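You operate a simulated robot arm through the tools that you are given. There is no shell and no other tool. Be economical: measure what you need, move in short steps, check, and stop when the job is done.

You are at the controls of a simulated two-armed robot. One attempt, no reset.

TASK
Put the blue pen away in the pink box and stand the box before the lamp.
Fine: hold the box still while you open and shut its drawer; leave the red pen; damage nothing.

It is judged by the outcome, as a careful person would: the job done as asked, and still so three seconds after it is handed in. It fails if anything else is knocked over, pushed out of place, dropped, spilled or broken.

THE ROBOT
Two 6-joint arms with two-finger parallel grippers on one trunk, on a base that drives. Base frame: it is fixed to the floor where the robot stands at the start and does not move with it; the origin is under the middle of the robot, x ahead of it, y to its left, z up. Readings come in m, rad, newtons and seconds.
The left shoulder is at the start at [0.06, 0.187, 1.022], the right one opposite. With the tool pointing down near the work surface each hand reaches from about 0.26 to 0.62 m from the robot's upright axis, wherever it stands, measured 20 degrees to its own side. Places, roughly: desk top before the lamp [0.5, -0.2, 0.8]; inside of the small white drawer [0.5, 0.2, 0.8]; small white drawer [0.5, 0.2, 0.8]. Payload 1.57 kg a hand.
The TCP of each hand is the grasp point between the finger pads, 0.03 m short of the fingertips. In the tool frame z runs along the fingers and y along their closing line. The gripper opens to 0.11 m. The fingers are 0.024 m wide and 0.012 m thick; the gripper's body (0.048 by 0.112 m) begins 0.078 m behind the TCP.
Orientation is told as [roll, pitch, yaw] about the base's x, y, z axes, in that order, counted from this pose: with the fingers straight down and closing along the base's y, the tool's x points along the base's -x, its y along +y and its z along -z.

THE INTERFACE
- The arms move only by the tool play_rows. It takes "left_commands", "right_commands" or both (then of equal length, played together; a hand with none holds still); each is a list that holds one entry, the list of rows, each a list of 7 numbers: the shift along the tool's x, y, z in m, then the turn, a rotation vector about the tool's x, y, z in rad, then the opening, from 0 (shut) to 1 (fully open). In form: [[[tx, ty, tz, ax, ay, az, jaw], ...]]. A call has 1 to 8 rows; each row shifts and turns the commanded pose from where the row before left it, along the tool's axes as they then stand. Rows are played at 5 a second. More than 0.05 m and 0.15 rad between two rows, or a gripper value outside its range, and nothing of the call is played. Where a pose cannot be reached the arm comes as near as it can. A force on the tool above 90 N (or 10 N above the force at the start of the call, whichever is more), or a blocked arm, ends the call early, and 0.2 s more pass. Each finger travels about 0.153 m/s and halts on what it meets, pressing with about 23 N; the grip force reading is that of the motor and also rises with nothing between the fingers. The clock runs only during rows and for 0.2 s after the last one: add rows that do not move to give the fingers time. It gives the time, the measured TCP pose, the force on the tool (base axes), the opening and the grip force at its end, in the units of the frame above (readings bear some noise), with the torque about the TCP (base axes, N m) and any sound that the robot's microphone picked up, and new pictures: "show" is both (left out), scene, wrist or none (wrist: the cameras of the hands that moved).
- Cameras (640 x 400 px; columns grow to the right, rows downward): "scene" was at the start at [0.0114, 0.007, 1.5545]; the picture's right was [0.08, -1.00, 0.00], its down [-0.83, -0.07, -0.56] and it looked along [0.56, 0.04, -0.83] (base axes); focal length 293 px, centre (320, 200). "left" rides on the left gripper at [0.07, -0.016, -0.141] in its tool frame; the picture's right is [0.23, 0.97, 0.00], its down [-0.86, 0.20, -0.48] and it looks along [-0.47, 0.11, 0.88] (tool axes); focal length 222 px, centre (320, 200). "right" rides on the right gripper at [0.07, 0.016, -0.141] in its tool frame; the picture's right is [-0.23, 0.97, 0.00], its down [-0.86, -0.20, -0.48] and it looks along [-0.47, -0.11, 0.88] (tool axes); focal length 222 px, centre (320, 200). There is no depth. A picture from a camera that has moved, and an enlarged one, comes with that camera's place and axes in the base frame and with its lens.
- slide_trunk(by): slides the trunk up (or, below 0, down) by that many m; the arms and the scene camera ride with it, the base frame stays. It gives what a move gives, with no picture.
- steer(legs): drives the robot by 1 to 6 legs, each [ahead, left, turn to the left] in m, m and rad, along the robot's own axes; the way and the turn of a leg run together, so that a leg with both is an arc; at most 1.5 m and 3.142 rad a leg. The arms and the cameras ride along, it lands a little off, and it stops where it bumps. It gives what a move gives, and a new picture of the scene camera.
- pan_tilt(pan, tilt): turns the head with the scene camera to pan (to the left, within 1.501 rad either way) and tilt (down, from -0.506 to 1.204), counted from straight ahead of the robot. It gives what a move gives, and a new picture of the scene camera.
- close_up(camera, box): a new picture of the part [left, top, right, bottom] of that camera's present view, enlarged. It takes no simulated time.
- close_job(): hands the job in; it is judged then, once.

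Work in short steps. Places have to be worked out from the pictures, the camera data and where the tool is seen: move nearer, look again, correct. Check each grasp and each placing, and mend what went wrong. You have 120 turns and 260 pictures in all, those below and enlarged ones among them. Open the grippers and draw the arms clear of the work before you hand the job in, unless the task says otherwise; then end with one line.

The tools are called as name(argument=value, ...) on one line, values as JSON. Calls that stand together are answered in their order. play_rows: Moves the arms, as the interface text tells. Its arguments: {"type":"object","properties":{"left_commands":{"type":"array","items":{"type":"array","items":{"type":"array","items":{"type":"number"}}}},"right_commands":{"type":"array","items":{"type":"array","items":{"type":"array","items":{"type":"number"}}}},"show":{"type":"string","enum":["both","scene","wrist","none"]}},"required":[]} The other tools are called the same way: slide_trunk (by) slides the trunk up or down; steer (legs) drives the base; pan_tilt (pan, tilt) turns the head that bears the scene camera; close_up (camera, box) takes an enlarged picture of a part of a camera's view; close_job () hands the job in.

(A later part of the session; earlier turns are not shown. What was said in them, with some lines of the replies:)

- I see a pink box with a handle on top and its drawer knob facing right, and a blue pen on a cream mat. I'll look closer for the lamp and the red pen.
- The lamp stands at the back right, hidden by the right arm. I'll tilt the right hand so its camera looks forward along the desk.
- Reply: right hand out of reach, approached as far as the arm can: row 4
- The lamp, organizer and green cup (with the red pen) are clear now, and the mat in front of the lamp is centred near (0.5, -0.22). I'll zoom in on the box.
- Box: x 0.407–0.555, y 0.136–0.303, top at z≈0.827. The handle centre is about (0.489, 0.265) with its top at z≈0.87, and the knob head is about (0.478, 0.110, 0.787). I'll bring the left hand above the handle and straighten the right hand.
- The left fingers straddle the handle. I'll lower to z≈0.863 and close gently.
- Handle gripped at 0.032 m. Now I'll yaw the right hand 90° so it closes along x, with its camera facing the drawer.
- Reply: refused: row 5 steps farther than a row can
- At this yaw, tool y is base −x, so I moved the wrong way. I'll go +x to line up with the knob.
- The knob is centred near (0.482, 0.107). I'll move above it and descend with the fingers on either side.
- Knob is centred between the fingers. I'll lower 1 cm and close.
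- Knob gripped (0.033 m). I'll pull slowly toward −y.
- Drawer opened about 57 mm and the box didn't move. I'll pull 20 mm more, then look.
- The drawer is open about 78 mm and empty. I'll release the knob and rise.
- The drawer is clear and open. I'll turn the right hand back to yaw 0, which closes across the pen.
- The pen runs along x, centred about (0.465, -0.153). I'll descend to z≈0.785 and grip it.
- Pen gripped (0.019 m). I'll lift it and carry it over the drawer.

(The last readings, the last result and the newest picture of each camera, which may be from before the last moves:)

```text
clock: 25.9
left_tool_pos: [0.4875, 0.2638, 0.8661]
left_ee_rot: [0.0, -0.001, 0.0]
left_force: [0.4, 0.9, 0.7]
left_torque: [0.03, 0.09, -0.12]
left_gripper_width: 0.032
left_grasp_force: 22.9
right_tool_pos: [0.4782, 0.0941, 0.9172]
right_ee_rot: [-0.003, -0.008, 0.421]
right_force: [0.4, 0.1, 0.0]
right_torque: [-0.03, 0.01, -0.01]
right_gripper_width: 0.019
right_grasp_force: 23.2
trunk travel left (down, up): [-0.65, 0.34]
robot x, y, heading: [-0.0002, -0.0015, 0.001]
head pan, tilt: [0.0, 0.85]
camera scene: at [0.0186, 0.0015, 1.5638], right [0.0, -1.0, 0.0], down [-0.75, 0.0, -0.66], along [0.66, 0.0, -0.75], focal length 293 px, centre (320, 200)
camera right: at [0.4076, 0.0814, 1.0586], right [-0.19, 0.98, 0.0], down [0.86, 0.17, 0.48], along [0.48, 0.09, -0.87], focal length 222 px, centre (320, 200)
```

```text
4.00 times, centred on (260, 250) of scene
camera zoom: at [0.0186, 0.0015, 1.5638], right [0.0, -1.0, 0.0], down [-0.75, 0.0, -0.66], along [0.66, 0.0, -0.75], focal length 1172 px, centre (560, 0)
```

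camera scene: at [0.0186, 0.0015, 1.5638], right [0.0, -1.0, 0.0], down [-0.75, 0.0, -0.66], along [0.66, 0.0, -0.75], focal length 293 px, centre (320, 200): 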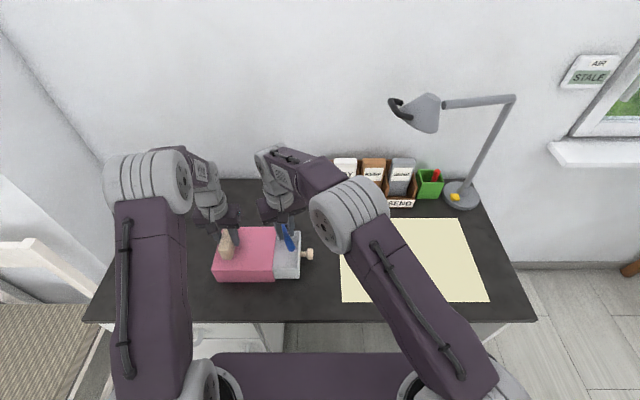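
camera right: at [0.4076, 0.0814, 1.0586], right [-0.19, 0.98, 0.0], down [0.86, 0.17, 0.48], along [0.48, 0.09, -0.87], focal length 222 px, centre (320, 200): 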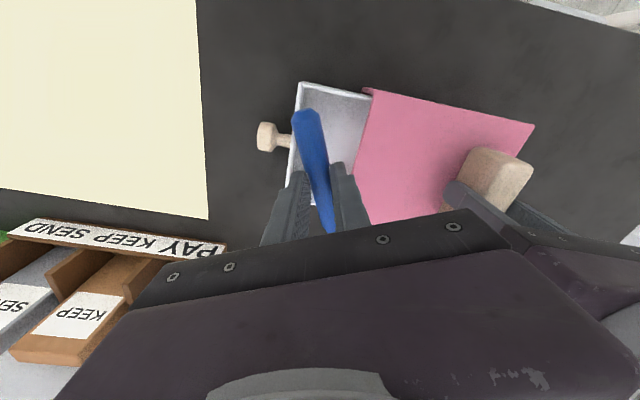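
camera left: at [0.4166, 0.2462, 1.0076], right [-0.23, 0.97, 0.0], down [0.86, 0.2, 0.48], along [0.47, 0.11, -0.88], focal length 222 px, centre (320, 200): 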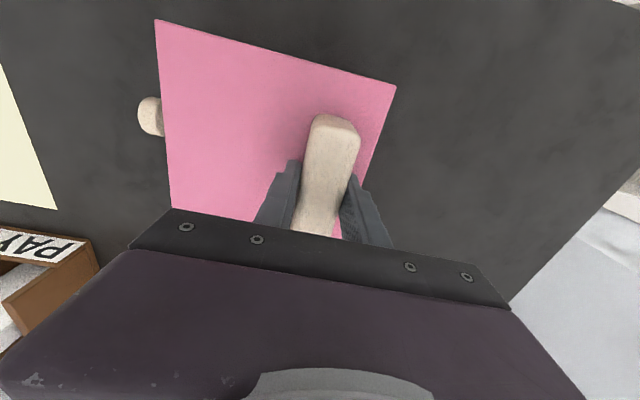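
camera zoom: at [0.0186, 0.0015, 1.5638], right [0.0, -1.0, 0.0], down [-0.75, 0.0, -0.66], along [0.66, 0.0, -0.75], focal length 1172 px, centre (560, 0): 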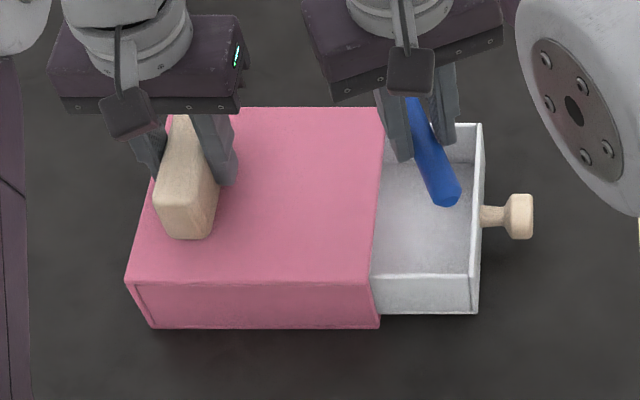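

The pen's angle is a bit too large for the opening (y≈0.068–0.136). I'll reduce yaw to 0.25, centre at y≈0.102, and descend part way.

play_rows(right_commands=[[[0, 0, 0, 0, 0, 0.085, 0], [0, 0, 0, 0, 0, 0.085, 0], [-0.0045, 0.0075, 0.03, 0, 0, 0, 0], [0, 0, 0.03, 0, 0, 0, 0], [0, 0, 0, 0, 0, 0, 0]]])

close_up(camera="scene", box=[230, 210, 330, 290])

close_up(camera="right", box=[220, 60, 440, 230])

```text
clock: 27.1
left_tool_pos: [0.4868, 0.2636, 0.8654]
left_ee_rot: [0.0, 0.001, 0.0]
left_force: [-1.5, -0.4, -0.2]
left_torque: [-0.07, -0.29, 0.0]
left_gripper_width: 0.0318
left_grasp_force: 23.4
right_tool_pos: [0.4827, 0.1028, 0.8565]
right_ee_rot: [-0.002, -0.008, 0.249]
right_force: [0.8, 0.3, 0.5]
right_torque: [-0.01, -0.03, 0.03]
right_gripper_width: 0.019
right_grasp_force: 22.8
trunk travel left (down, up): [-0.65, 0.34]
robot x, y, heading: [-0.0002, -0.0016, -0.001]
head pan, tilt: [0.0, 0.85]
camera scene: at [0.0184, 0.0015, 1.5638], right [0.0, -1.0, 0.0], down [-0.75, 0.0, -0.66], along [0.66, 0.0, -0.75], focal length 293 px, centre (320, 200)
camera right: at [0.4085, 0.1017, 0.9975], right [-0.02, 1.0, 0.0], down [0.87, 0.02, 0.49], along [0.49, 0.01, -0.87], focal length 222 px, centre (320, 200)
```

scene: 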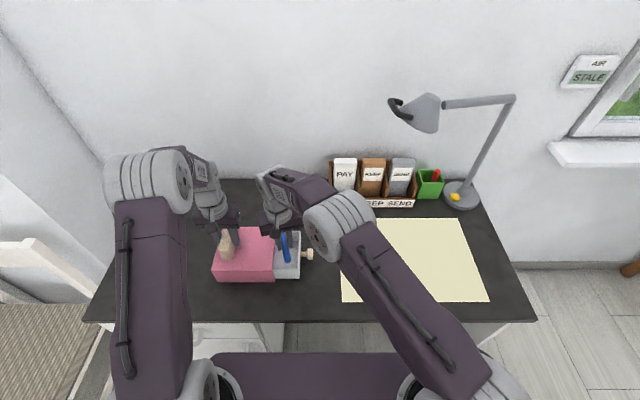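
right: 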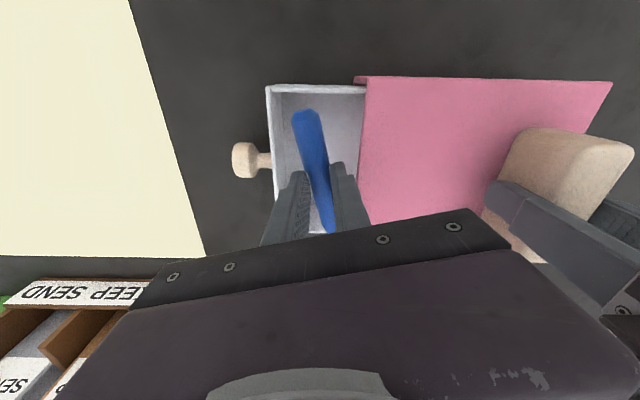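

```text
5.00 times, centred on (280, 250) of scene
camera zoom: at [0.0184, 0.0015, 1.5638], right [0.0, -1.0, 0.0], down [-0.75, 0.0, -0.66], along [0.66, 0.0, -0.75], focal length 1466 px, centre (520, -50)
```

zoom: 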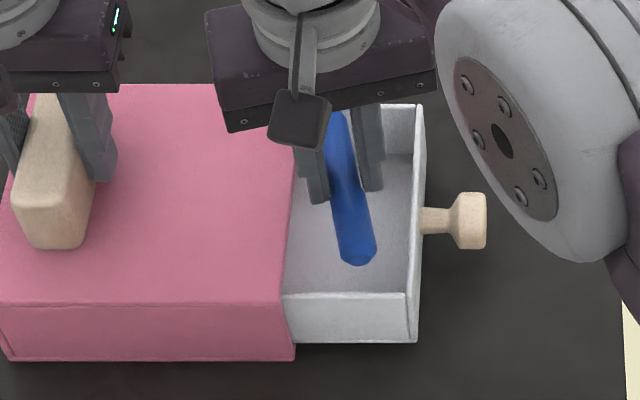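

```text
2.35 times, centred on (330, 145) of right
camera zoom: at [0.4085, 0.1017, 0.9975], right [-0.02, 1.0, 0.0], down [0.87, 0.02, 0.49], along [0.49, 0.01, -0.87], focal length 523 px, centre (296, 329)
```

zoom: 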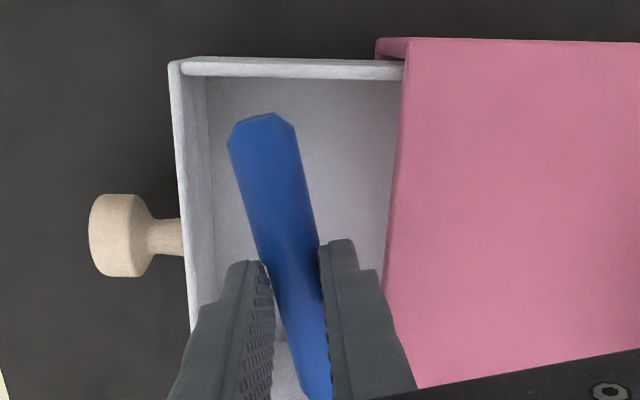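

Pen is well centred with about 9 mm of margin at both ends. I'll descend to z≈0.800.

play_rows(right_commands=[[[0, 0, 0.02, 0, 0, 0, 0], [0, 0, 0.02, 0, 0, 0, 0], [0, 0, 0.014, 0, 0, 0, 0], [0, 0, 0, 0, 0, 0, 0]]], show="wrist")

close_up(camera="scene", box=[230, 210, 330, 290])

```text
clock: 28.1
left_tool_pos: [0.4869, 0.2632, 0.8656]
left_ee_rot: [0.001, 0.001, 0.0]
left_force: [-1.3, -0.7, 0.8]
left_torque: [0.0, -0.2, -0.04]
left_gripper_width: 0.0319
left_grasp_force: 22.9
right_tool_pos: [0.4831, 0.1019, 0.8017]
right_ee_rot: [-0.001, -0.007, 0.25]
right_force: [0.5, -0.4, -0.5]
right_torque: [0.03, 0.0, 0.0]
right_gripper_width: 0.0188
right_grasp_force: 22.6
trunk travel left (down, up): [-0.65, 0.34]
robot x, y, heading: [0.0045, 0.0005, -0.003]
head pan, tilt: [0.0, 0.85]
camera right: at [0.4101, 0.1013, 0.9436], right [-0.02, 1.0, 0.0], down [0.87, 0.02, 0.49], along [0.49, 0.01, -0.87], focal length 222 px, centre (320, 200)
```

right: 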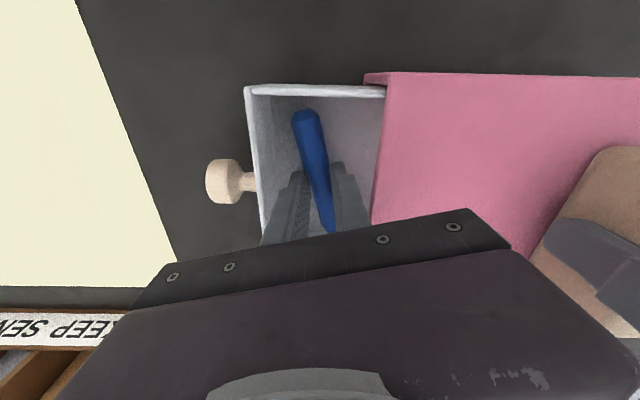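

```text
5.00 times, centred on (280, 250) of scene
camera zoom: at [0.0184, 0.0015, 1.5638], right [0.0, -1.0, 0.0], down [-0.75, 0.0, -0.66], along [0.66, 0.0, -0.75], focal length 1466 px, centre (520, -50)
```

zoom: 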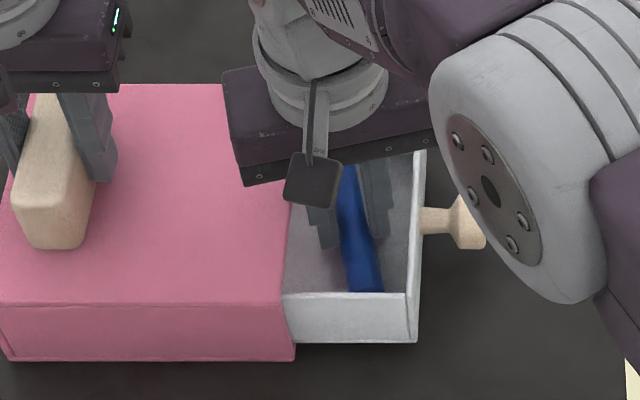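

The pen is inside with no contact yet. I'll lower 5 mm more, release with a small opening, and rise.

play_rows(right_commands=[[[0, 0, 0.005, 0, 0, 0, 0], [0, 0, 0, 0, 0, 0, 0.22], [0, 0, 0, 0, 0, 0, 0.27], [0, 0, 0, 0, 0, 0, 0.27], [0, 0, -0.03, 0, 0, 0, 0.27], [0, 0, -0.04, 0, 0, 0, 0.27], [0, 0, -0.05, 0, 0, 0, 0.27], [0, 0, 0, 0, 0, 0, 0.27]]], show="wrist")

close_up(camera="scene", box=[230, 210, 330, 290])

```text
clock: 29.9
left_tool_pos: [0.4865, 0.2642, 0.8664]
left_ee_rot: [-0.001, 0.0, 0.0]
left_force: [-0.6, 0.9, 0.5]
left_torque: [0.09, 0.01, 0.02]
left_gripper_width: 0.0316
left_grasp_force: 22.9
right_tool_pos: [0.4814, 0.103, 0.9177]
right_ee_rot: [-0.003, -0.007, 0.251]
right_force: [0.4, 0.4, -0.8]
right_torque: [0.0, 0.02, 0.01]
right_gripper_width: 0.03
right_grasp_force: 0.1
trunk travel left (down, up): [-0.65, 0.34]
robot x, y, heading: [-0.0006, 0.001, -0.001]
head pan, tilt: [0.0, 0.85]
camera right: at [0.4081, 0.1023, 1.0589], right [-0.02, 1.0, 0.0], down [0.87, 0.02, 0.49], along [0.49, 0.01, -0.87], focal length 222 px, centre (320, 200)
```

right: 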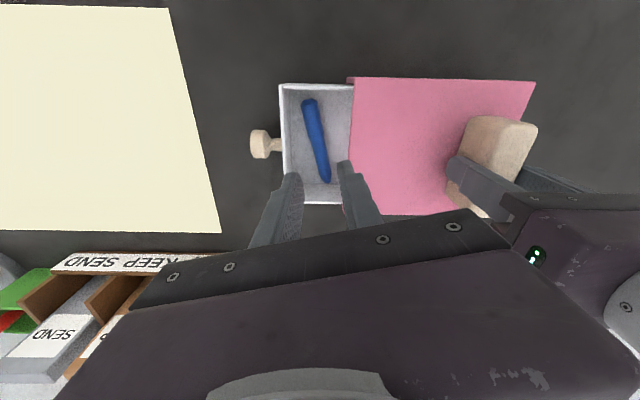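

```text
5.00 times, centred on (280, 250) of scene
camera zoom: at [0.0186, 0.0017, 1.5638], right [0.0, -1.0, 0.0], down [-0.75, 0.0, -0.66], along [0.66, 0.0, -0.75], focal length 1466 px, centre (520, -50)
```

zoom: 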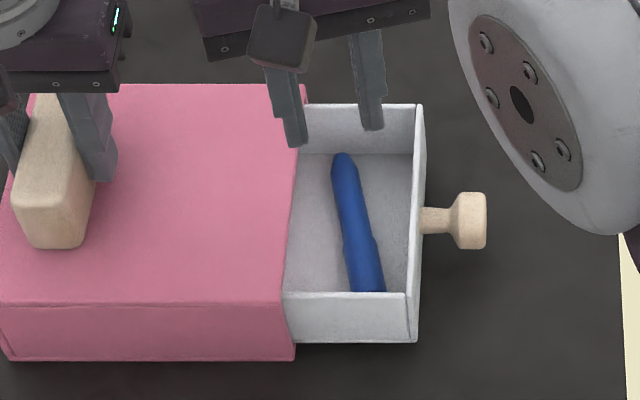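

The pen lies flat in the drawer. I'll move the right hand outside the knob, fingers shut and yaw 0, ready to push.

play_rows(right_commands=[[[0, -0.04, 0, 0, 0, 0.125, 0.27], [0, -0.047, 0, 0, 0, 0.125, 0.2], [0, -0.048, 0, 0, 0, 0, 0], [0, 0, 0.04, 0, 0, 0, 0], [0, 0, 0.04, 0, 0, 0, 0], [0, 0, 0.045, 0, 0, 0, 0], [0, 0, 0, 0, 0, 0, 0]]], show="wrist")

close_up(camera="scene", box=[230, 210, 350, 290])

```text
clock: 31.5
left_tool_pos: [0.4864, 0.2638, 0.8655]
left_ee_rot: [0.001, 0.0, 0.0]
left_force: [-0.1, 0.5, -0.2]
left_torque: [-0.02, 0.07, -0.1]
left_gripper_width: 0.0318
left_grasp_force: 23.0
right_tool_pos: [0.4985, -0.0271, 0.7915]
right_ee_rot: [0.0, -0.007, 0.001]
right_force: [-1.0, 0.3, 0.3]
right_torque: [-0.01, 0.02, 0.0]
right_gripper_width: 0.0001
right_grasp_force: 20.5
trunk travel left (down, up): [-0.65, 0.34]
robot x, y, heading: [0.0029, -0.0021, -0.002]
head pan, tilt: [0.0, 0.85]
camera right: at [0.4274, -0.0102, 0.9329], right [0.23, 0.97, 0.0], down [0.85, -0.2, 0.49], along [0.47, -0.11, -0.87], focal length 222 px, centre (320, 200)
```

right: 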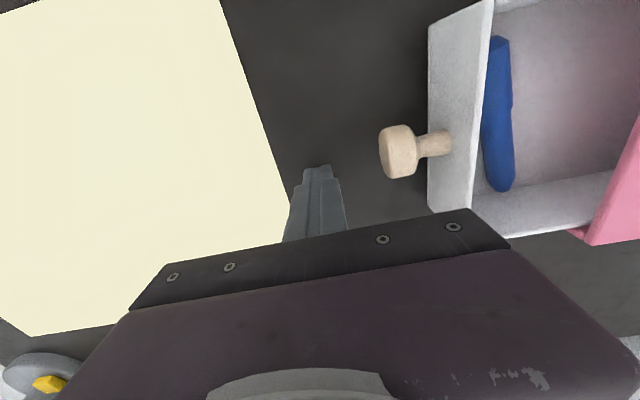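

```text
5.00 times, centred on (290, 250) of scene
camera zoom: at [0.0187, 0.0015, 1.5638], right [0.0, -1.0, 0.0], down [-0.75, 0.0, -0.66], along [0.66, 0.0, -0.75], focal length 1466 px, centre (470, -50)
```

zoom: 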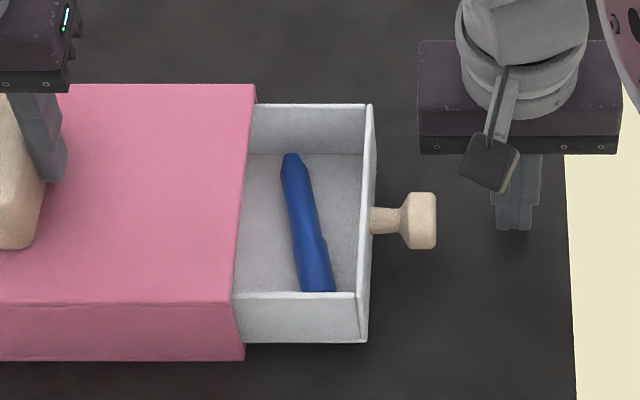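

I'm 16 mm too far in x for the knob. I'll align, then push gently toward +y.

play_rows(right_commands=[[[0.016, 0, 0, 0, 0, 0, 0], [0, 0.03, 0, 0, 0, 0, 0], [0, 0.01, 0, 0, 0, 0, 0], [0, 0.01, 0, 0, 0, 0, 0], [0, 0.01, 0, 0, 0, 0, 0], [0, 0.01, 0, 0, 0, 0, 0], [0, 0.01, 0, 0, 0, 0, 0], [0, 0, 0, 0, 0, 0, 0]]])

close_up(camera="scene", box=[230, 210, 350, 290])

```text
clock: 33.3
left_tool_pos: [0.4872, 0.263, 0.8655]
left_ee_rot: [-0.001, 0.0, 0.0]
left_force: [1.6, 8.5, 1.5]
left_torque: [0.33, 0.39, 0.02]
left_gripper_width: 0.032
left_grasp_force: 23.1
right_tool_pos: [0.484, 0.0506, 0.7908]
right_ee_rot: [-0.001, -0.007, 0.0]
right_force: [0.2, -5.4, 2.7]
right_torque: [0.12, 0.02, -0.03]
right_gripper_width: 0.0
right_grasp_force: 21.4
trunk travel left (down, up): [-0.65, 0.34]
robot x, y, heading: [0.0001, -0.0016, 0.002]
head pan, tilt: [0.0, 0.85]
camera scene: at [0.0184, 0.002, 1.5639], right [0.0, -1.0, 0.0], down [-0.75, 0.0, -0.66], along [0.66, 0.0, -0.75], focal length 293 px, centre (320, 200)
camera right: at [0.4123, 0.067, 0.9329], right [0.23, 0.97, 0.0], down [0.85, -0.2, 0.49], along [0.47, -0.11, -0.87], focal length 222 px, centre (320, 200)
```

scene: 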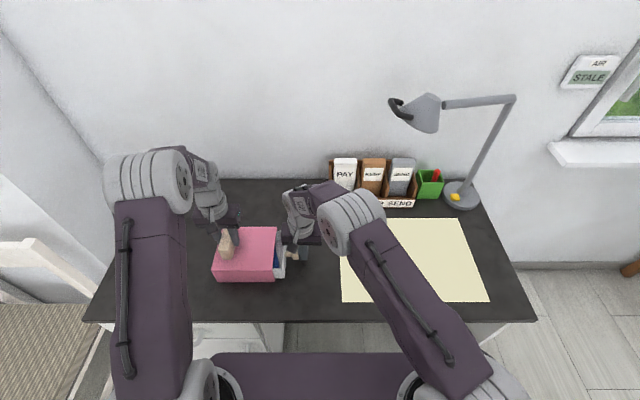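
right: 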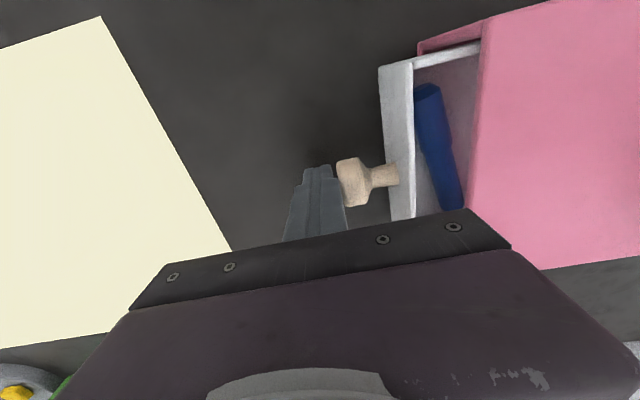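

```text
5.00 times, centred on (290, 250) of scene
camera zoom: at [0.0184, 0.002, 1.5639], right [0.0, -1.0, 0.0], down [-0.75, 0.0, -0.66], along [0.66, 0.0, -0.75], focal length 1466 px, centre (470, -50)
```

zoom: 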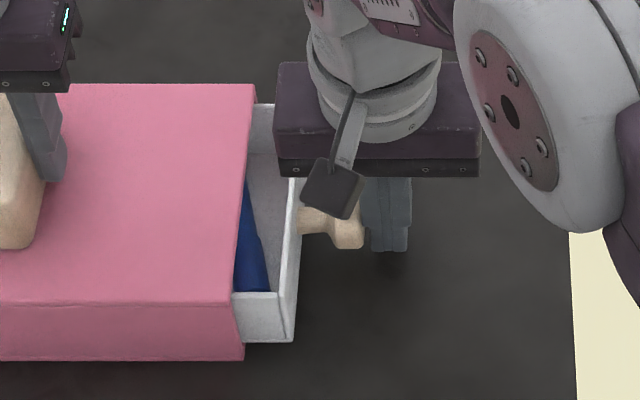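

The drawer is sliding in smoothly with the box still. I'll push the remaining ~35 mm, slowing at the end.

play_rows(right_commands=[[[0, 0.01, 0, 0, 0, 0, 0], [0, 0.01, 0, 0, 0, 0, 0], [0, 0.007, 0, 0, 0, 0, 0], [0, 0.003, 0, 0, 0, 0, 0], [0, 0.003, 0, 0, 0, 0, 0], [0, 0.002, 0, 0, 0, 0, 0], [0, 0, 0, 0, 0, 0, 0]]], show="wrist")

close_up(camera="scene", box=[190, 210, 310, 290])

```text
clock: 34.9
left_tool_pos: [0.4862, 0.2641, 0.8655]
left_ee_rot: [0.0, -0.001, 0.001]
left_force: [-1.2, 12.4, 0.6]
left_torque: [0.25, -0.3, -0.21]
left_gripper_width: 0.0319
left_grasp_force: 22.8
right_tool_pos: [0.4829, 0.0839, 0.7907]
right_ee_rot: [0.0, -0.008, 0.0]
right_force: [3.3, -13.1, 1.8]
right_torque: [0.15, 0.04, -0.07]
right_gripper_width: 0.0
right_grasp_force: 21.5
trunk travel left (down, up): [-0.65, 0.34]
robot x, y, heading: [0.0022, 0.0024, 0.004]
head pan, tilt: [0.0, 0.85]
camera right: at [0.4113, 0.1006, 0.9327], right [0.23, 0.97, 0.0], down [0.85, -0.2, 0.48], along [0.47, -0.11, -0.87], focal length 222 px, centre (320, 200)
```

right: 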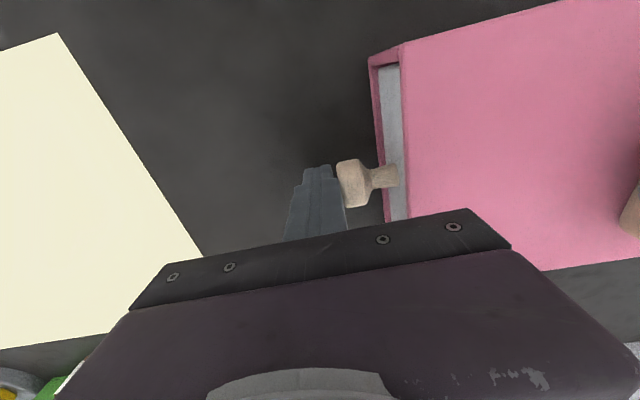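

```text
5.00 times, centred on (250, 250) of scene
camera zoom: at [0.0185, 0.0014, 1.5638], right [0.0, -1.0, 0.0], down [-0.75, 0.0, -0.66], along [0.66, 0.0, -0.75], focal length 1466 px, centre (670, -50)
```

zoom: 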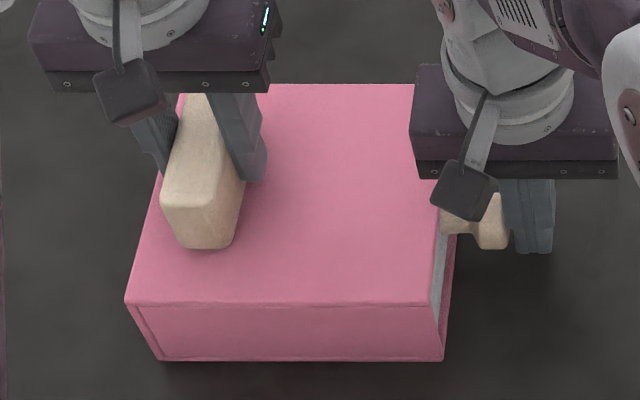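

It looks flush and the force has risen to 13 N. A 3 mm nudge will confirm the end stop.

play_rows(right_commands=[[[0, 0.0015, 0, 0, 0, 0, 0], [0, 0.0015, 0, 0, 0, 0, 0], [0, 0, 0, 0, 0, 0, 0]]], show="none")

close_up(camera="right", box=[320, 30, 480, 230])

```text
clock: 35.7
left_tool_pos: [0.4874, 0.2644, 0.8673]
left_ee_rot: [0.004, -0.001, 0.0]
left_force: [-0.8, 31.0, 5.1]
left_torque: [0.8, 0.78, 0.13]
left_gripper_width: 0.032
left_grasp_force: 23.2
right_tool_pos: [0.4824, 0.0851, 0.7909]
right_ee_rot: [-0.003, -0.007, 0.0]
right_force: [0.9, -35.3, 4.7]
right_torque: [0.42, 0.04, -0.1]
right_gripper_width: 0.0
right_grasp_force: 21.3
trunk travel left (down, up): [-0.65, 0.34]
robot x, y, heading: [0.0007, -0.0043, -0.002]
head pan, tilt: [0.0, 0.85]
```

```text
2.00 times, centred on (400, 130) of right
camera zoom: at [0.4111, 0.1022, 0.9324], right [0.23, 0.97, 0.0], down [0.85, -0.2, 0.48], along [0.47, -0.11, -0.87], focal length 444 px, centre (160, 340)
```

zoom: 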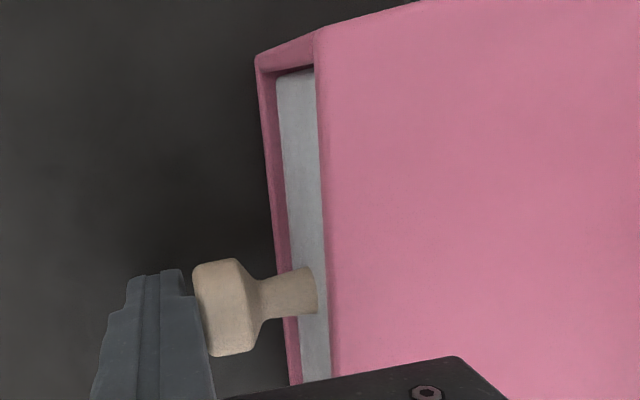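

The end stop is confirmed at 35 N with the box held, so the drawer is shut. I'll withdraw the right hand, raise it and tuck it near the body.

play_rows(right_commands=[[[0, -0.01, 0, 0, 0, 0, 0], [0, -0.04, 0, 0, 0, 0, 0], [0, -0.03, -0.04, 0, 0, 0, 0.0], [0.0, -0.03, -0.04, 0, 0, 0, 0.0], [0.03, -0.03, -0.025, 0, 0, 0, 0.0], [0.03, -0.03, -0.025, 0, 0, 0, 0], [0.03, -0.035, -0.01, 0, 0, 0, 0], [0.03, -0.035, 0, 0, 0, 0, 0]]])

close_up(camera="scene", box=[190, 200, 330, 300])

```text
clock: 37.5
left_tool_pos: [0.486, 0.2639, 0.8658]
left_ee_rot: [0.001, 0.003, 0.0]
left_force: [-1.6, -1.1, -0.6]
left_torque: [-0.46, -0.18, -0.26]
left_gripper_width: 0.0318
left_grasp_force: 23.2
right_tool_pos: [0.3622, -0.1514, 0.9341]
right_ee_rot: [-0.002, -0.008, 0.001]
right_force: [-0.4, -0.1, -0.4]
right_torque: [0.0, -0.02, -0.01]
right_gripper_width: 0.0
right_grasp_force: 21.1
trunk travel left (down, up): [-0.65, 0.34]
robot x, y, heading: [-0.0003, 0.0019, 0.001]
head pan, tilt: [0.0, 0.85]
camera scene: at [0.0181, 0.0008, 1.5637], right [0.0, -1.0, 0.0], down [-0.75, 0.0, -0.66], along [0.66, 0.0, -0.75], focal length 293 px, centre (320, 200)
camera right: at [0.2905, -0.1354, 1.0767], right [0.23, 0.97, 0.0], down [0.85, -0.2, 0.49], along [0.47, -0.11, -0.87], focal length 222 px, centre (320, 200)
```

scene: 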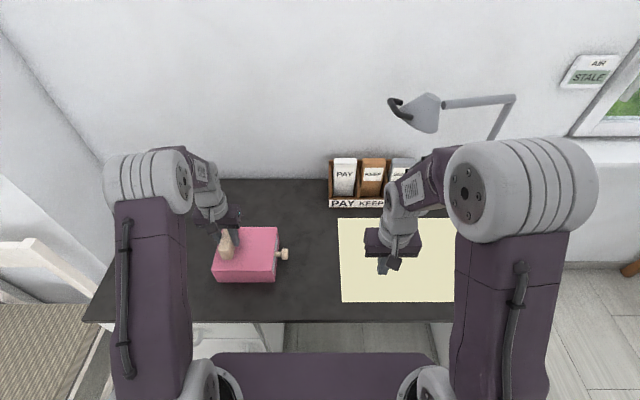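
right: 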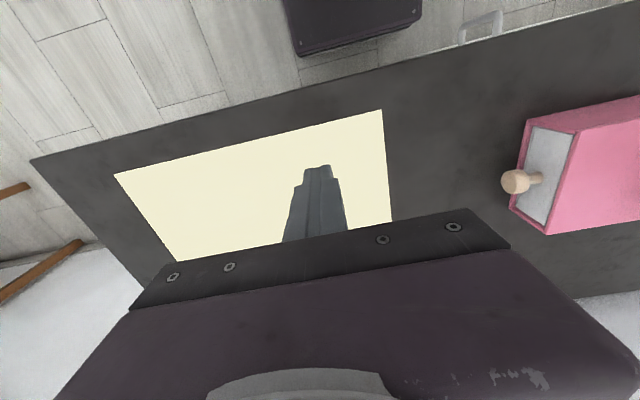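

```text
4.00 times, centred on (260, 250) of scene
camera zoom: at [0.0181, 0.0008, 1.5637], right [0.0, -1.0, 0.0], down [-0.75, 0.0, -0.66], along [0.66, 0.0, -0.75], focal length 1172 px, centre (560, 0)
```

zoom: 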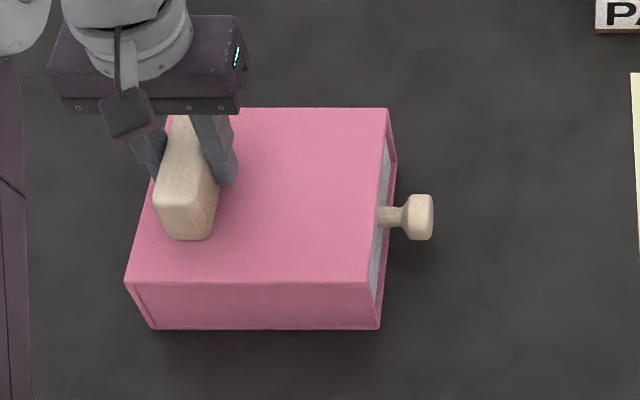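

The drawer is shut and flush. I'll test-lift the box 3 cm with the left hand to see whether it tilts.

play_rows(left_commands=[[[0, 0, -0.005, 0, 0, 0, 0], [0, 0, -0.01, 0, 0, 0, 0], [0, 0, -0.015, 0, 0, 0, 0], [0, 0, 0, 0, 0, 0, 0], [0, 0, 0, 0, 0, 0, 0]]], show="wrist")

close_up(camera="scene", box=[190, 200, 330, 300])

close_up(camera="right", box=[440, 60, 640, 240])

```text
clock: 38.7
left_tool_pos: [0.4866, 0.2636, 0.8943]
left_ee_rot: [0.002, 0.0, 0.001]
left_force: [-0.3, 0.0, -5.7]
left_torque: [0.22, -0.04, 0.04]
left_gripper_width: 0.0319
left_grasp_force: 22.7
right_tool_pos: [0.3629, -0.1517, 0.9348]
right_ee_rot: [0.001, -0.007, 0.002]
right_force: [-1.0, -0.2, 0.3]
right_torque: [-0.01, 0.01, -0.02]
right_gripper_width: 0.0002
right_grasp_force: 21.1
trunk travel left (down, up): [-0.65, 0.34]
robot x, y, heading: [0.0031, 0.001, 0.001]
head pan, tilt: [0.0, 0.85]
camera left: at [0.416, 0.246, 1.0367], right [-0.23, 0.97, 0.0], down [0.86, 0.2, 0.48], along [0.47, 0.11, -0.88], focal length 222 px, centre (320, 200)
```

left: 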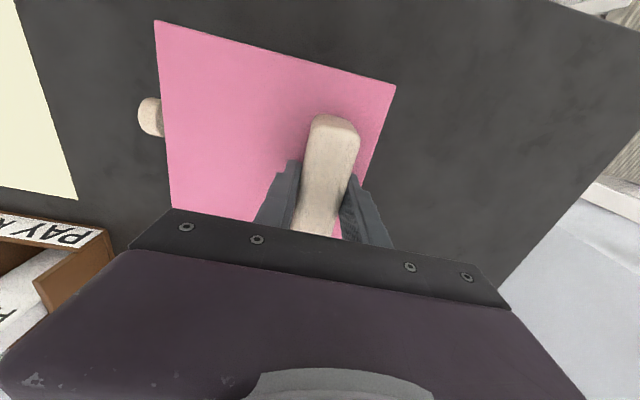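

```text
4.00 times, centred on (260, 250) of scene
camera zoom: at [0.0194, 0.0019, 1.5638], right [0.0, -1.0, 0.0], down [-0.75, 0.0, -0.66], along [0.66, 0.0, -0.75], focal length 1172 px, centre (560, 0)
```

zoom: 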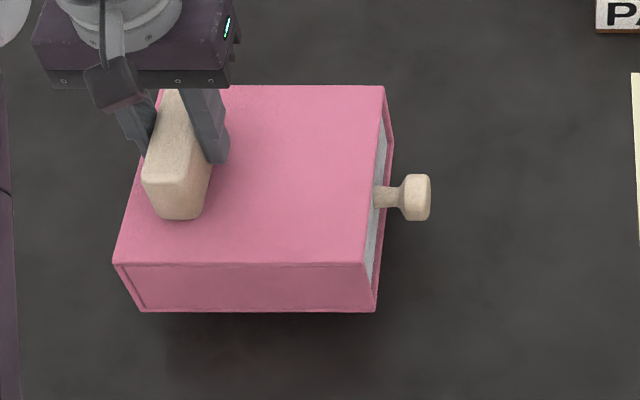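

```text
2.22 times, centred on (540, 150) of right
camera zoom: at [0.2919, -0.1344, 1.0765], right [0.23, 0.97, 0.0], down [0.85, -0.2, 0.48], along [0.47, -0.11, -0.87], focal length 494 px, centre (-169, 311)
```

zoom: 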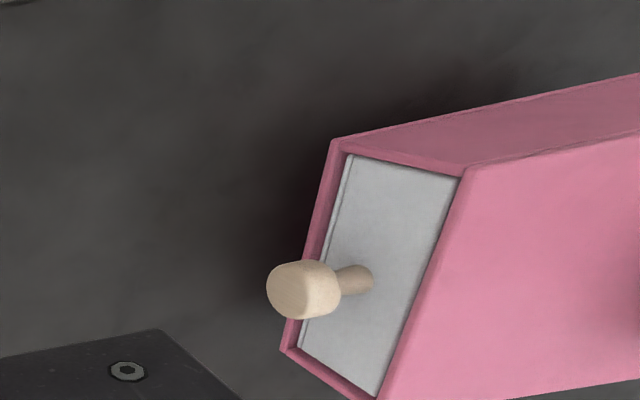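

The box weighs about 0.58 kg, hangs level, and its drawer stays shut. I'll lift 3 cm more, then drive sideways right in two legs.

play_rows(left_commands=[[[0, 0, -0.015, 0, 0, 0, 0], [0, 0, -0.015, 0, 0, 0, 0], [0, 0, -0.01, 0, 0, 0, 0], [0, 0, 0, 0, 0, 0, 0]]], right_commands=[[[0.02, 0.0, -0.01, 0, 0, 0, 0], [0.02, 0, -0.01, 0, 0, 0, 0], [0, 0, 0, 0, 0, 0, 0], [0, 0, 0, 0, 0, 0, 0]]], show="none")

steer(legs=[[0, -0.18, 0]])

```text
clock: 39.7
left_tool_pos: [0.4869, 0.2649, 0.9351]
left_ee_rot: [0.001, 0.001, 0.0]
left_force: [-0.7, 0.5, -5.4]
left_torque: [0.18, -0.04, 0.05]
left_gripper_width: 0.0316
left_grasp_force: 22.8
right_tool_pos: [0.3226, -0.1527, 0.9522]
right_ee_rot: [-0.001, -0.007, 0.002]
right_force: [0.1, 0.1, -0.9]
right_torque: [0.0, -0.02, 0.02]
right_gripper_width: 0.0002
right_grasp_force: 21.1
trunk travel left (down, up): [-0.65, 0.34]
robot x, y, heading: [0.0004, 0.0016, -0.002]
head pan, tilt: [0.0, 0.85]
```

```text
clock: 41.2
left_tool_pos: [0.487, 0.0894, 0.9354]
left_ee_rot: [0.001, 0.0, -0.001]
left_force: [-0.3, -0.7, -6.0]
left_torque: [0.19, -0.01, 0.0]
left_gripper_width: 0.0319
left_grasp_force: 23.6
right_tool_pos: [0.3224, -0.3286, 0.9533]
right_ee_rot: [-0.001, -0.005, -0.002]
right_force: [0.8, -0.6, -0.3]
right_torque: [-0.01, 0.0, 0.04]
right_gripper_width: 0.0002
right_grasp_force: 20.5
trunk travel left (down, up): [-0.65, 0.34]
robot x, y, heading: [-0.0017, -0.1706, -0.005]
head pan, tilt: [0.0, 0.85]
camera scene: at [0.0194, -0.1723, 1.5638], right [0.0, -1.0, 0.0], down [-0.75, 0.0, -0.66], along [0.66, 0.0, -0.75], focal length 293 px, centre (320, 200)
```

scene: 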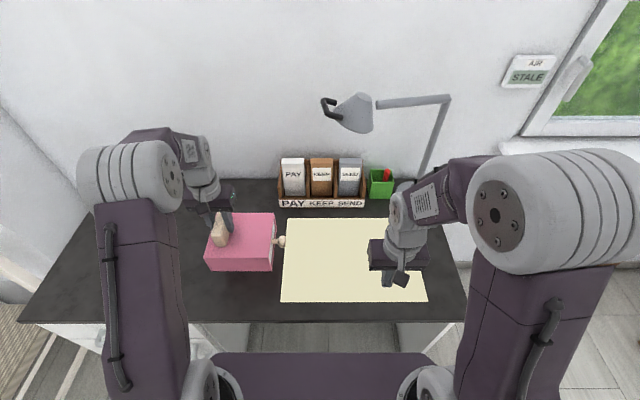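

Driving is smooth and everything stays clear. I'll go another 0.2 m.

steer(legs=[[0, -0.21, 0]])

```text
clock: 42.8
left_tool_pos: [0.4862, -0.1187, 0.9356]
left_ee_rot: [-0.002, 0.002, 0.001]
left_force: [0.1, -0.3, -5.7]
left_torque: [0.24, -0.02, 0.02]
left_gripper_width: 0.032
left_grasp_force: 22.6
right_tool_pos: [0.3227, -0.5366, 0.9521]
right_ee_rot: [0.0, -0.008, -0.001]
right_force: [0.2, 0.2, -0.6]
right_torque: [-0.03, 0.0, 0.02]
right_gripper_width: 0.0003
right_grasp_force: 21.1
trunk travel left (down, up): [-0.65, 0.34]
robot x, y, heading: [0.0011, -0.3846, 0.0]
head pan, tilt: [0.0, 0.85]
camera scene: at [0.019, -0.3811, 1.5638], right [0.0, -1.0, 0.0], down [-0.75, 0.0, -0.66], along [0.66, 0.0, -0.75], focal length 293 px, centre (320, 200)
```

scene: 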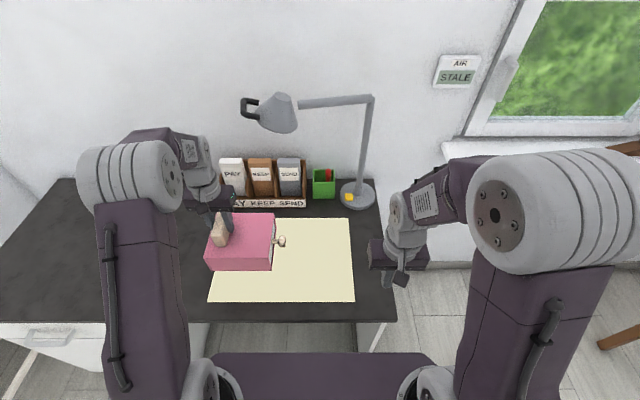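

The mat spans y −0.07 to −0.475, and the lamp base is at about (0.77, −0.52). I'll shift the box to the mat centre and lower it most of the way.

play_rows(left_commands=[[[-0.005, -0.03, 0, 0, 0, 0, 0], [-0.005, -0.03, 0, 0, 0, 0, 0], [0, -0.03, 0, 0, 0, 0, 0], [0, -0.016, 0, 0, 0, 0, 0], [0, 0, 0.03, 0, 0, 0, 0], [0, 0, 0.025, 0, 0, 0, 0], [0, 0, 0, 0, 0, 0, 0]]])

close_up(camera="scene", box=[190, 180, 390, 320])

```text
clock: 44.4
left_tool_pos: [0.4966, -0.2247, 0.8799]
left_ee_rot: [0.001, 0.001, 0.001]
left_force: [0.0, -0.2, -6.1]
left_torque: [0.26, -0.01, -0.04]
left_gripper_width: 0.0318
left_grasp_force: 23.1
right_tool_pos: [0.3216, -0.5366, 0.9517]
right_ee_rot: [0.0, -0.007, -0.001]
right_force: [-0.3, 0.6, -0.5]
right_torque: [-0.04, 0.02, -0.01]
right_gripper_width: 0.0002
right_grasp_force: 20.9
trunk travel left (down, up): [-0.65, 0.34]
robot x, y, heading: [0.0014, -0.382, 0.003]
head pan, tilt: [0.0, 0.85]
camera scene: at [0.0185, -0.3817, 1.5638], right [0.0, -1.0, 0.0], down [-0.75, 0.0, -0.66], along [0.66, 0.0, -0.75], focal length 293 px, centre (320, 200)
camera left: at [0.4253, -0.2432, 1.0211], right [-0.23, 0.97, 0.0], down [0.86, 0.2, 0.48], along [0.47, 0.11, -0.88], focal length 222 px, centre (320, 200)
```

scene: 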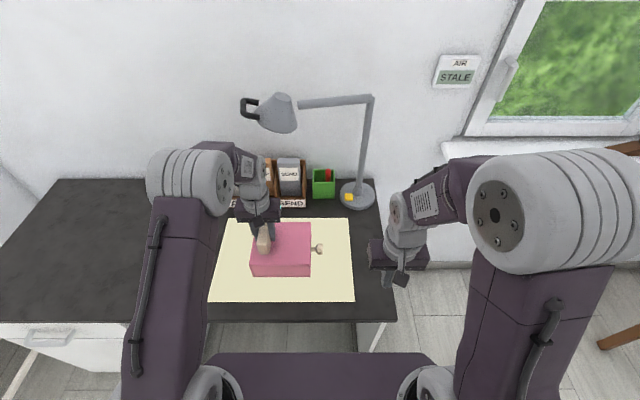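
left: 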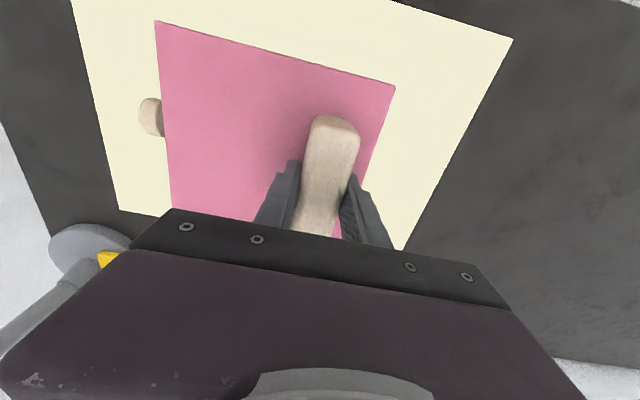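

```text
2.86 times, centred on (290, 250) of scene
camera zoom: at [0.0185, -0.3817, 1.5638], right [0.0, -1.0, 0.0], down [-0.75, 0.0, -0.66], along [0.66, 0.0, -0.75], focal length 837 px, centre (406, 57)
```

zoom: 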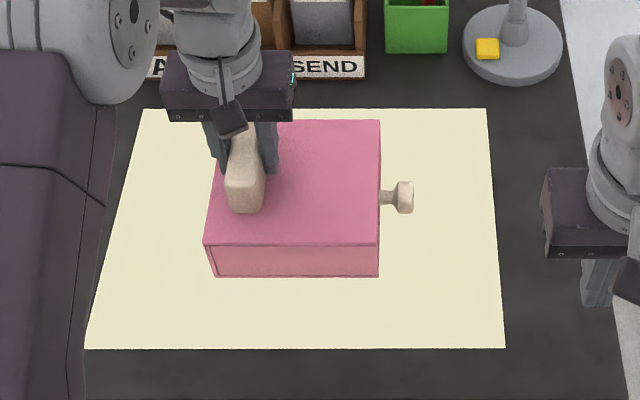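

The box hangs level over the middle of the mat. I'll lower slowly to contact.

play_rows(left_commands=[[[0, 0, 0.006, 0, 0, 0, 0], [0, 0, 0.003, 0, 0, 0, 0], [0, 0, 0.002, 0, 0, 0, 0], [0, 0, 0.002, 0, 0, 0, 0], [0, 0, 0, 0, 0, 0, 0]]], show="none")

```text
clock: 45.6
left_tool_pos: [0.4967, -0.2243, 0.8678]
left_ee_rot: [-0.001, 0.001, -0.001]
left_force: [0.4, 0.0, -6.2]
left_torque: [0.24, -0.02, 0.02]
left_gripper_width: 0.0318
left_grasp_force: 23.3
right_tool_pos: [0.3215, -0.5367, 0.9521]
right_ee_rot: [0.0, -0.007, -0.001]
right_force: [-0.3, -0.6, 0.0]
right_torque: [0.02, 0.02, -0.01]
right_gripper_width: 0.0001
right_grasp_force: 21.0
trunk travel left (down, up): [-0.65, 0.34]
robot x, y, heading: [0.0013, -0.3865, 0.002]
head pan, tilt: [0.0, 0.85]
```

Still hanging (−6 N), so I'll lower 2 mm more.

play_rows(left_commands=[[[0, 0, 0.001, 0, 0, 0, 0], [0, 0, 0.001, 0, 0, 0, 0], [0, 0, 0, 0, 0, 0, 0]]], show="none")

```text
clock: 46.4
left_tool_pos: [0.4962, -0.2249, 0.8665]
left_ee_rot: [0.0, -0.001, 0.0]
left_force: [1.5, 1.2, 5.5]
left_torque: [-0.11, 0.62, -0.01]
left_gripper_width: 0.0319
left_grasp_force: 23.0
right_tool_pos: [0.3228, -0.5372, 0.9533]
right_ee_rot: [0.001, -0.007, 0.001]
right_force: [-0.7, 0.4, -0.6]
right_torque: [-0.05, -0.01, 0.02]
right_gripper_width: 0.0
right_grasp_force: 21.1
trunk travel left (down, up): [-0.65, 0.34]
robot x, y, heading: [-0.0008, -0.3813, -0.001]
head pan, tilt: [0.0, 0.85]
```

The box has touched down. I'll release and raise the left hand straight up.

play_rows(left_commands=[[[0, 0, 0, 0, 0, 0, 0.4], [0, 0, 0, 0, 0, 0, 0.6], [0, 0, 0, 0, 0, 0, 0.6], [0, 0, -0.03, 0, 0, 0, 0.6], [0, 0, -0.04, 0, 0, 0, 0.6], [0, 0, -0.04, 0, 0, 0, 0.6], [0.04, 0.02, 0, 0, 0, 0, 0.6], [0.04, 0.02, 0, 0, 0, 0, 0.6]]], show="none")

play_rows(left_commands=[[[0.03, 0.04, 0, 0, 0, 0, 0.6], [0.03, 0.04, 0, 0, 0, 0, 0.6], [0, 0.045, 0, 0, 0, 0, 0.6], [0, 0.045, 0, 0, 0, 0, 0.6], [0, 0.045, 0, 0, 0, 0, 0.6], [0, 0.0, 0, 0, 0, 0, 0.6]]], right_commands=[[[0, 0, 0, 0, 0, 0, 0.3], [0, 0, 0, 0, 0, 0, 0.6], [0, 0, 0, 0, 0, 0, 0.6], [0, 0, 0, 0, 0, 0, 0.6], [0, 0, 0, 0, 0, 0, 0.6], [0, 0, 0, 0, 0, 0, 0.6]]])

close_up(camera="scene", box=[190, 160, 390, 320])

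```text
clock: 48.2
left_tool_pos: [0.415, -0.1827, 0.9759]
left_ee_rot: [0.0, -0.001, 0.0]
left_force: [0.5, -0.7, 0.1]
left_torque: [-0.03, -0.04, 0.01]
left_gripper_width: 0.0661
left_grasp_force: 0.0
right_tool_pos: [0.3208, -0.5368, 0.9535]
right_ee_rot: [0.0, -0.007, 0.0]
right_force: [0.5, -0.9, -0.2]
right_torque: [0.04, -0.01, 0.02]
right_gripper_width: 0.0
right_grasp_force: 21.1
trunk travel left (down, up): [-0.65, 0.34]
robot x, y, heading: [-0.0037, -0.3843, -0.0]
head pan, tilt: [0.0, 0.85]
```

```text
clock: 49.6
left_tool_pos: [0.3559, 0.0281, 0.9744]
left_ee_rot: [0.0, 0.0, 0.0]
left_force: [0.3, -0.5, 0.6]
left_torque: [0.01, 0.04, -0.02]
left_gripper_width: 0.0661
left_grasp_force: 0.0
right_tool_pos: [0.321, -0.5375, 0.9516]
right_ee_rot: [-0.001, -0.007, 0.0]
right_force: [0.7, -0.8, -0.3]
right_torque: [0.03, 0.0, -0.02]
right_gripper_width: 0.0659
right_grasp_force: 0.0
trunk travel left (down, up): [-0.65, 0.34]
robot x, y, heading: [-0.0009, -0.3828, 0.001]
head pan, tilt: [0.0, 0.85]
camera scene: at [0.0182, -0.3827, 1.5638], right [0.0, -1.0, 0.0], down [-0.75, 0.0, -0.66], along [0.66, 0.0, -0.75], focal length 293 px, centre (320, 200)
camera right: at [0.2504, -0.5205, 1.0937], right [0.23, 0.97, 0.0], down [0.85, -0.2, 0.48], along [0.47, -0.11, -0.87], focal length 222 px, centre (320, 200)
camera left: at [0.2857, 0.0106, 1.1161], right [-0.23, 0.97, 0.0], down [0.86, 0.2, 0.48], along [0.47, 0.11, -0.88], focal length 222 px, centre (320, 200)
```

scene: 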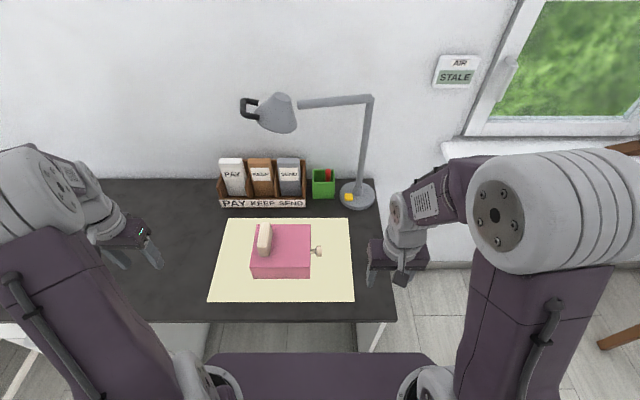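
right: 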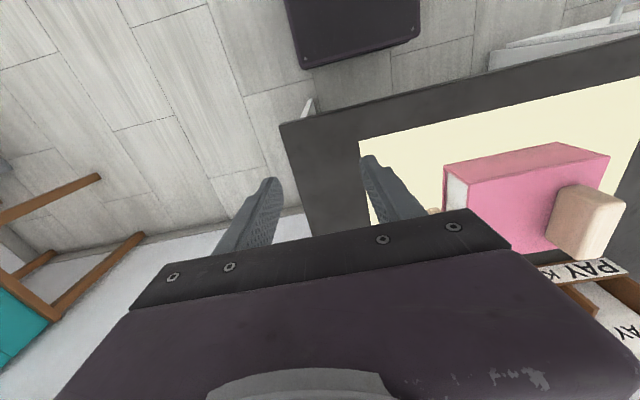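
left: 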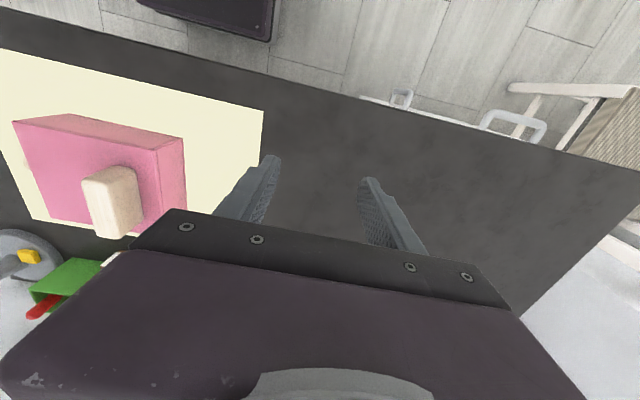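

```text
2.50 times, centred on (290, 240) of scene
camera zoom: at [0.0182, -0.3827, 1.5638], right [0.0, -1.0, 0.0], down [-0.75, 0.0, -0.66], along [0.66, 0.0, -0.75], focal length 733 px, centre (395, 100)
```

zoom: 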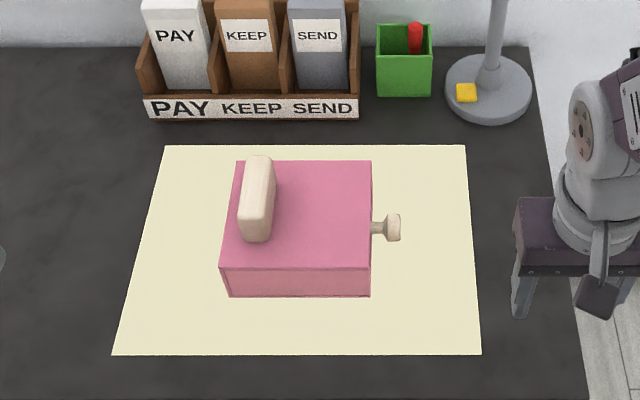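

The box stands on the mat before the lamp with its drawer shut and the blue pen inside. The red pen is still in its cup, and both hands are open and clear, so I'm handing the job in.

close_job()

```text
The job is handed in.
```

The blue pen is in the pink box's drawer, which is shut, and the box stands on the mat in front of the lamp. The red pen was left in its cup, and I saw nothing else moved or damaged.
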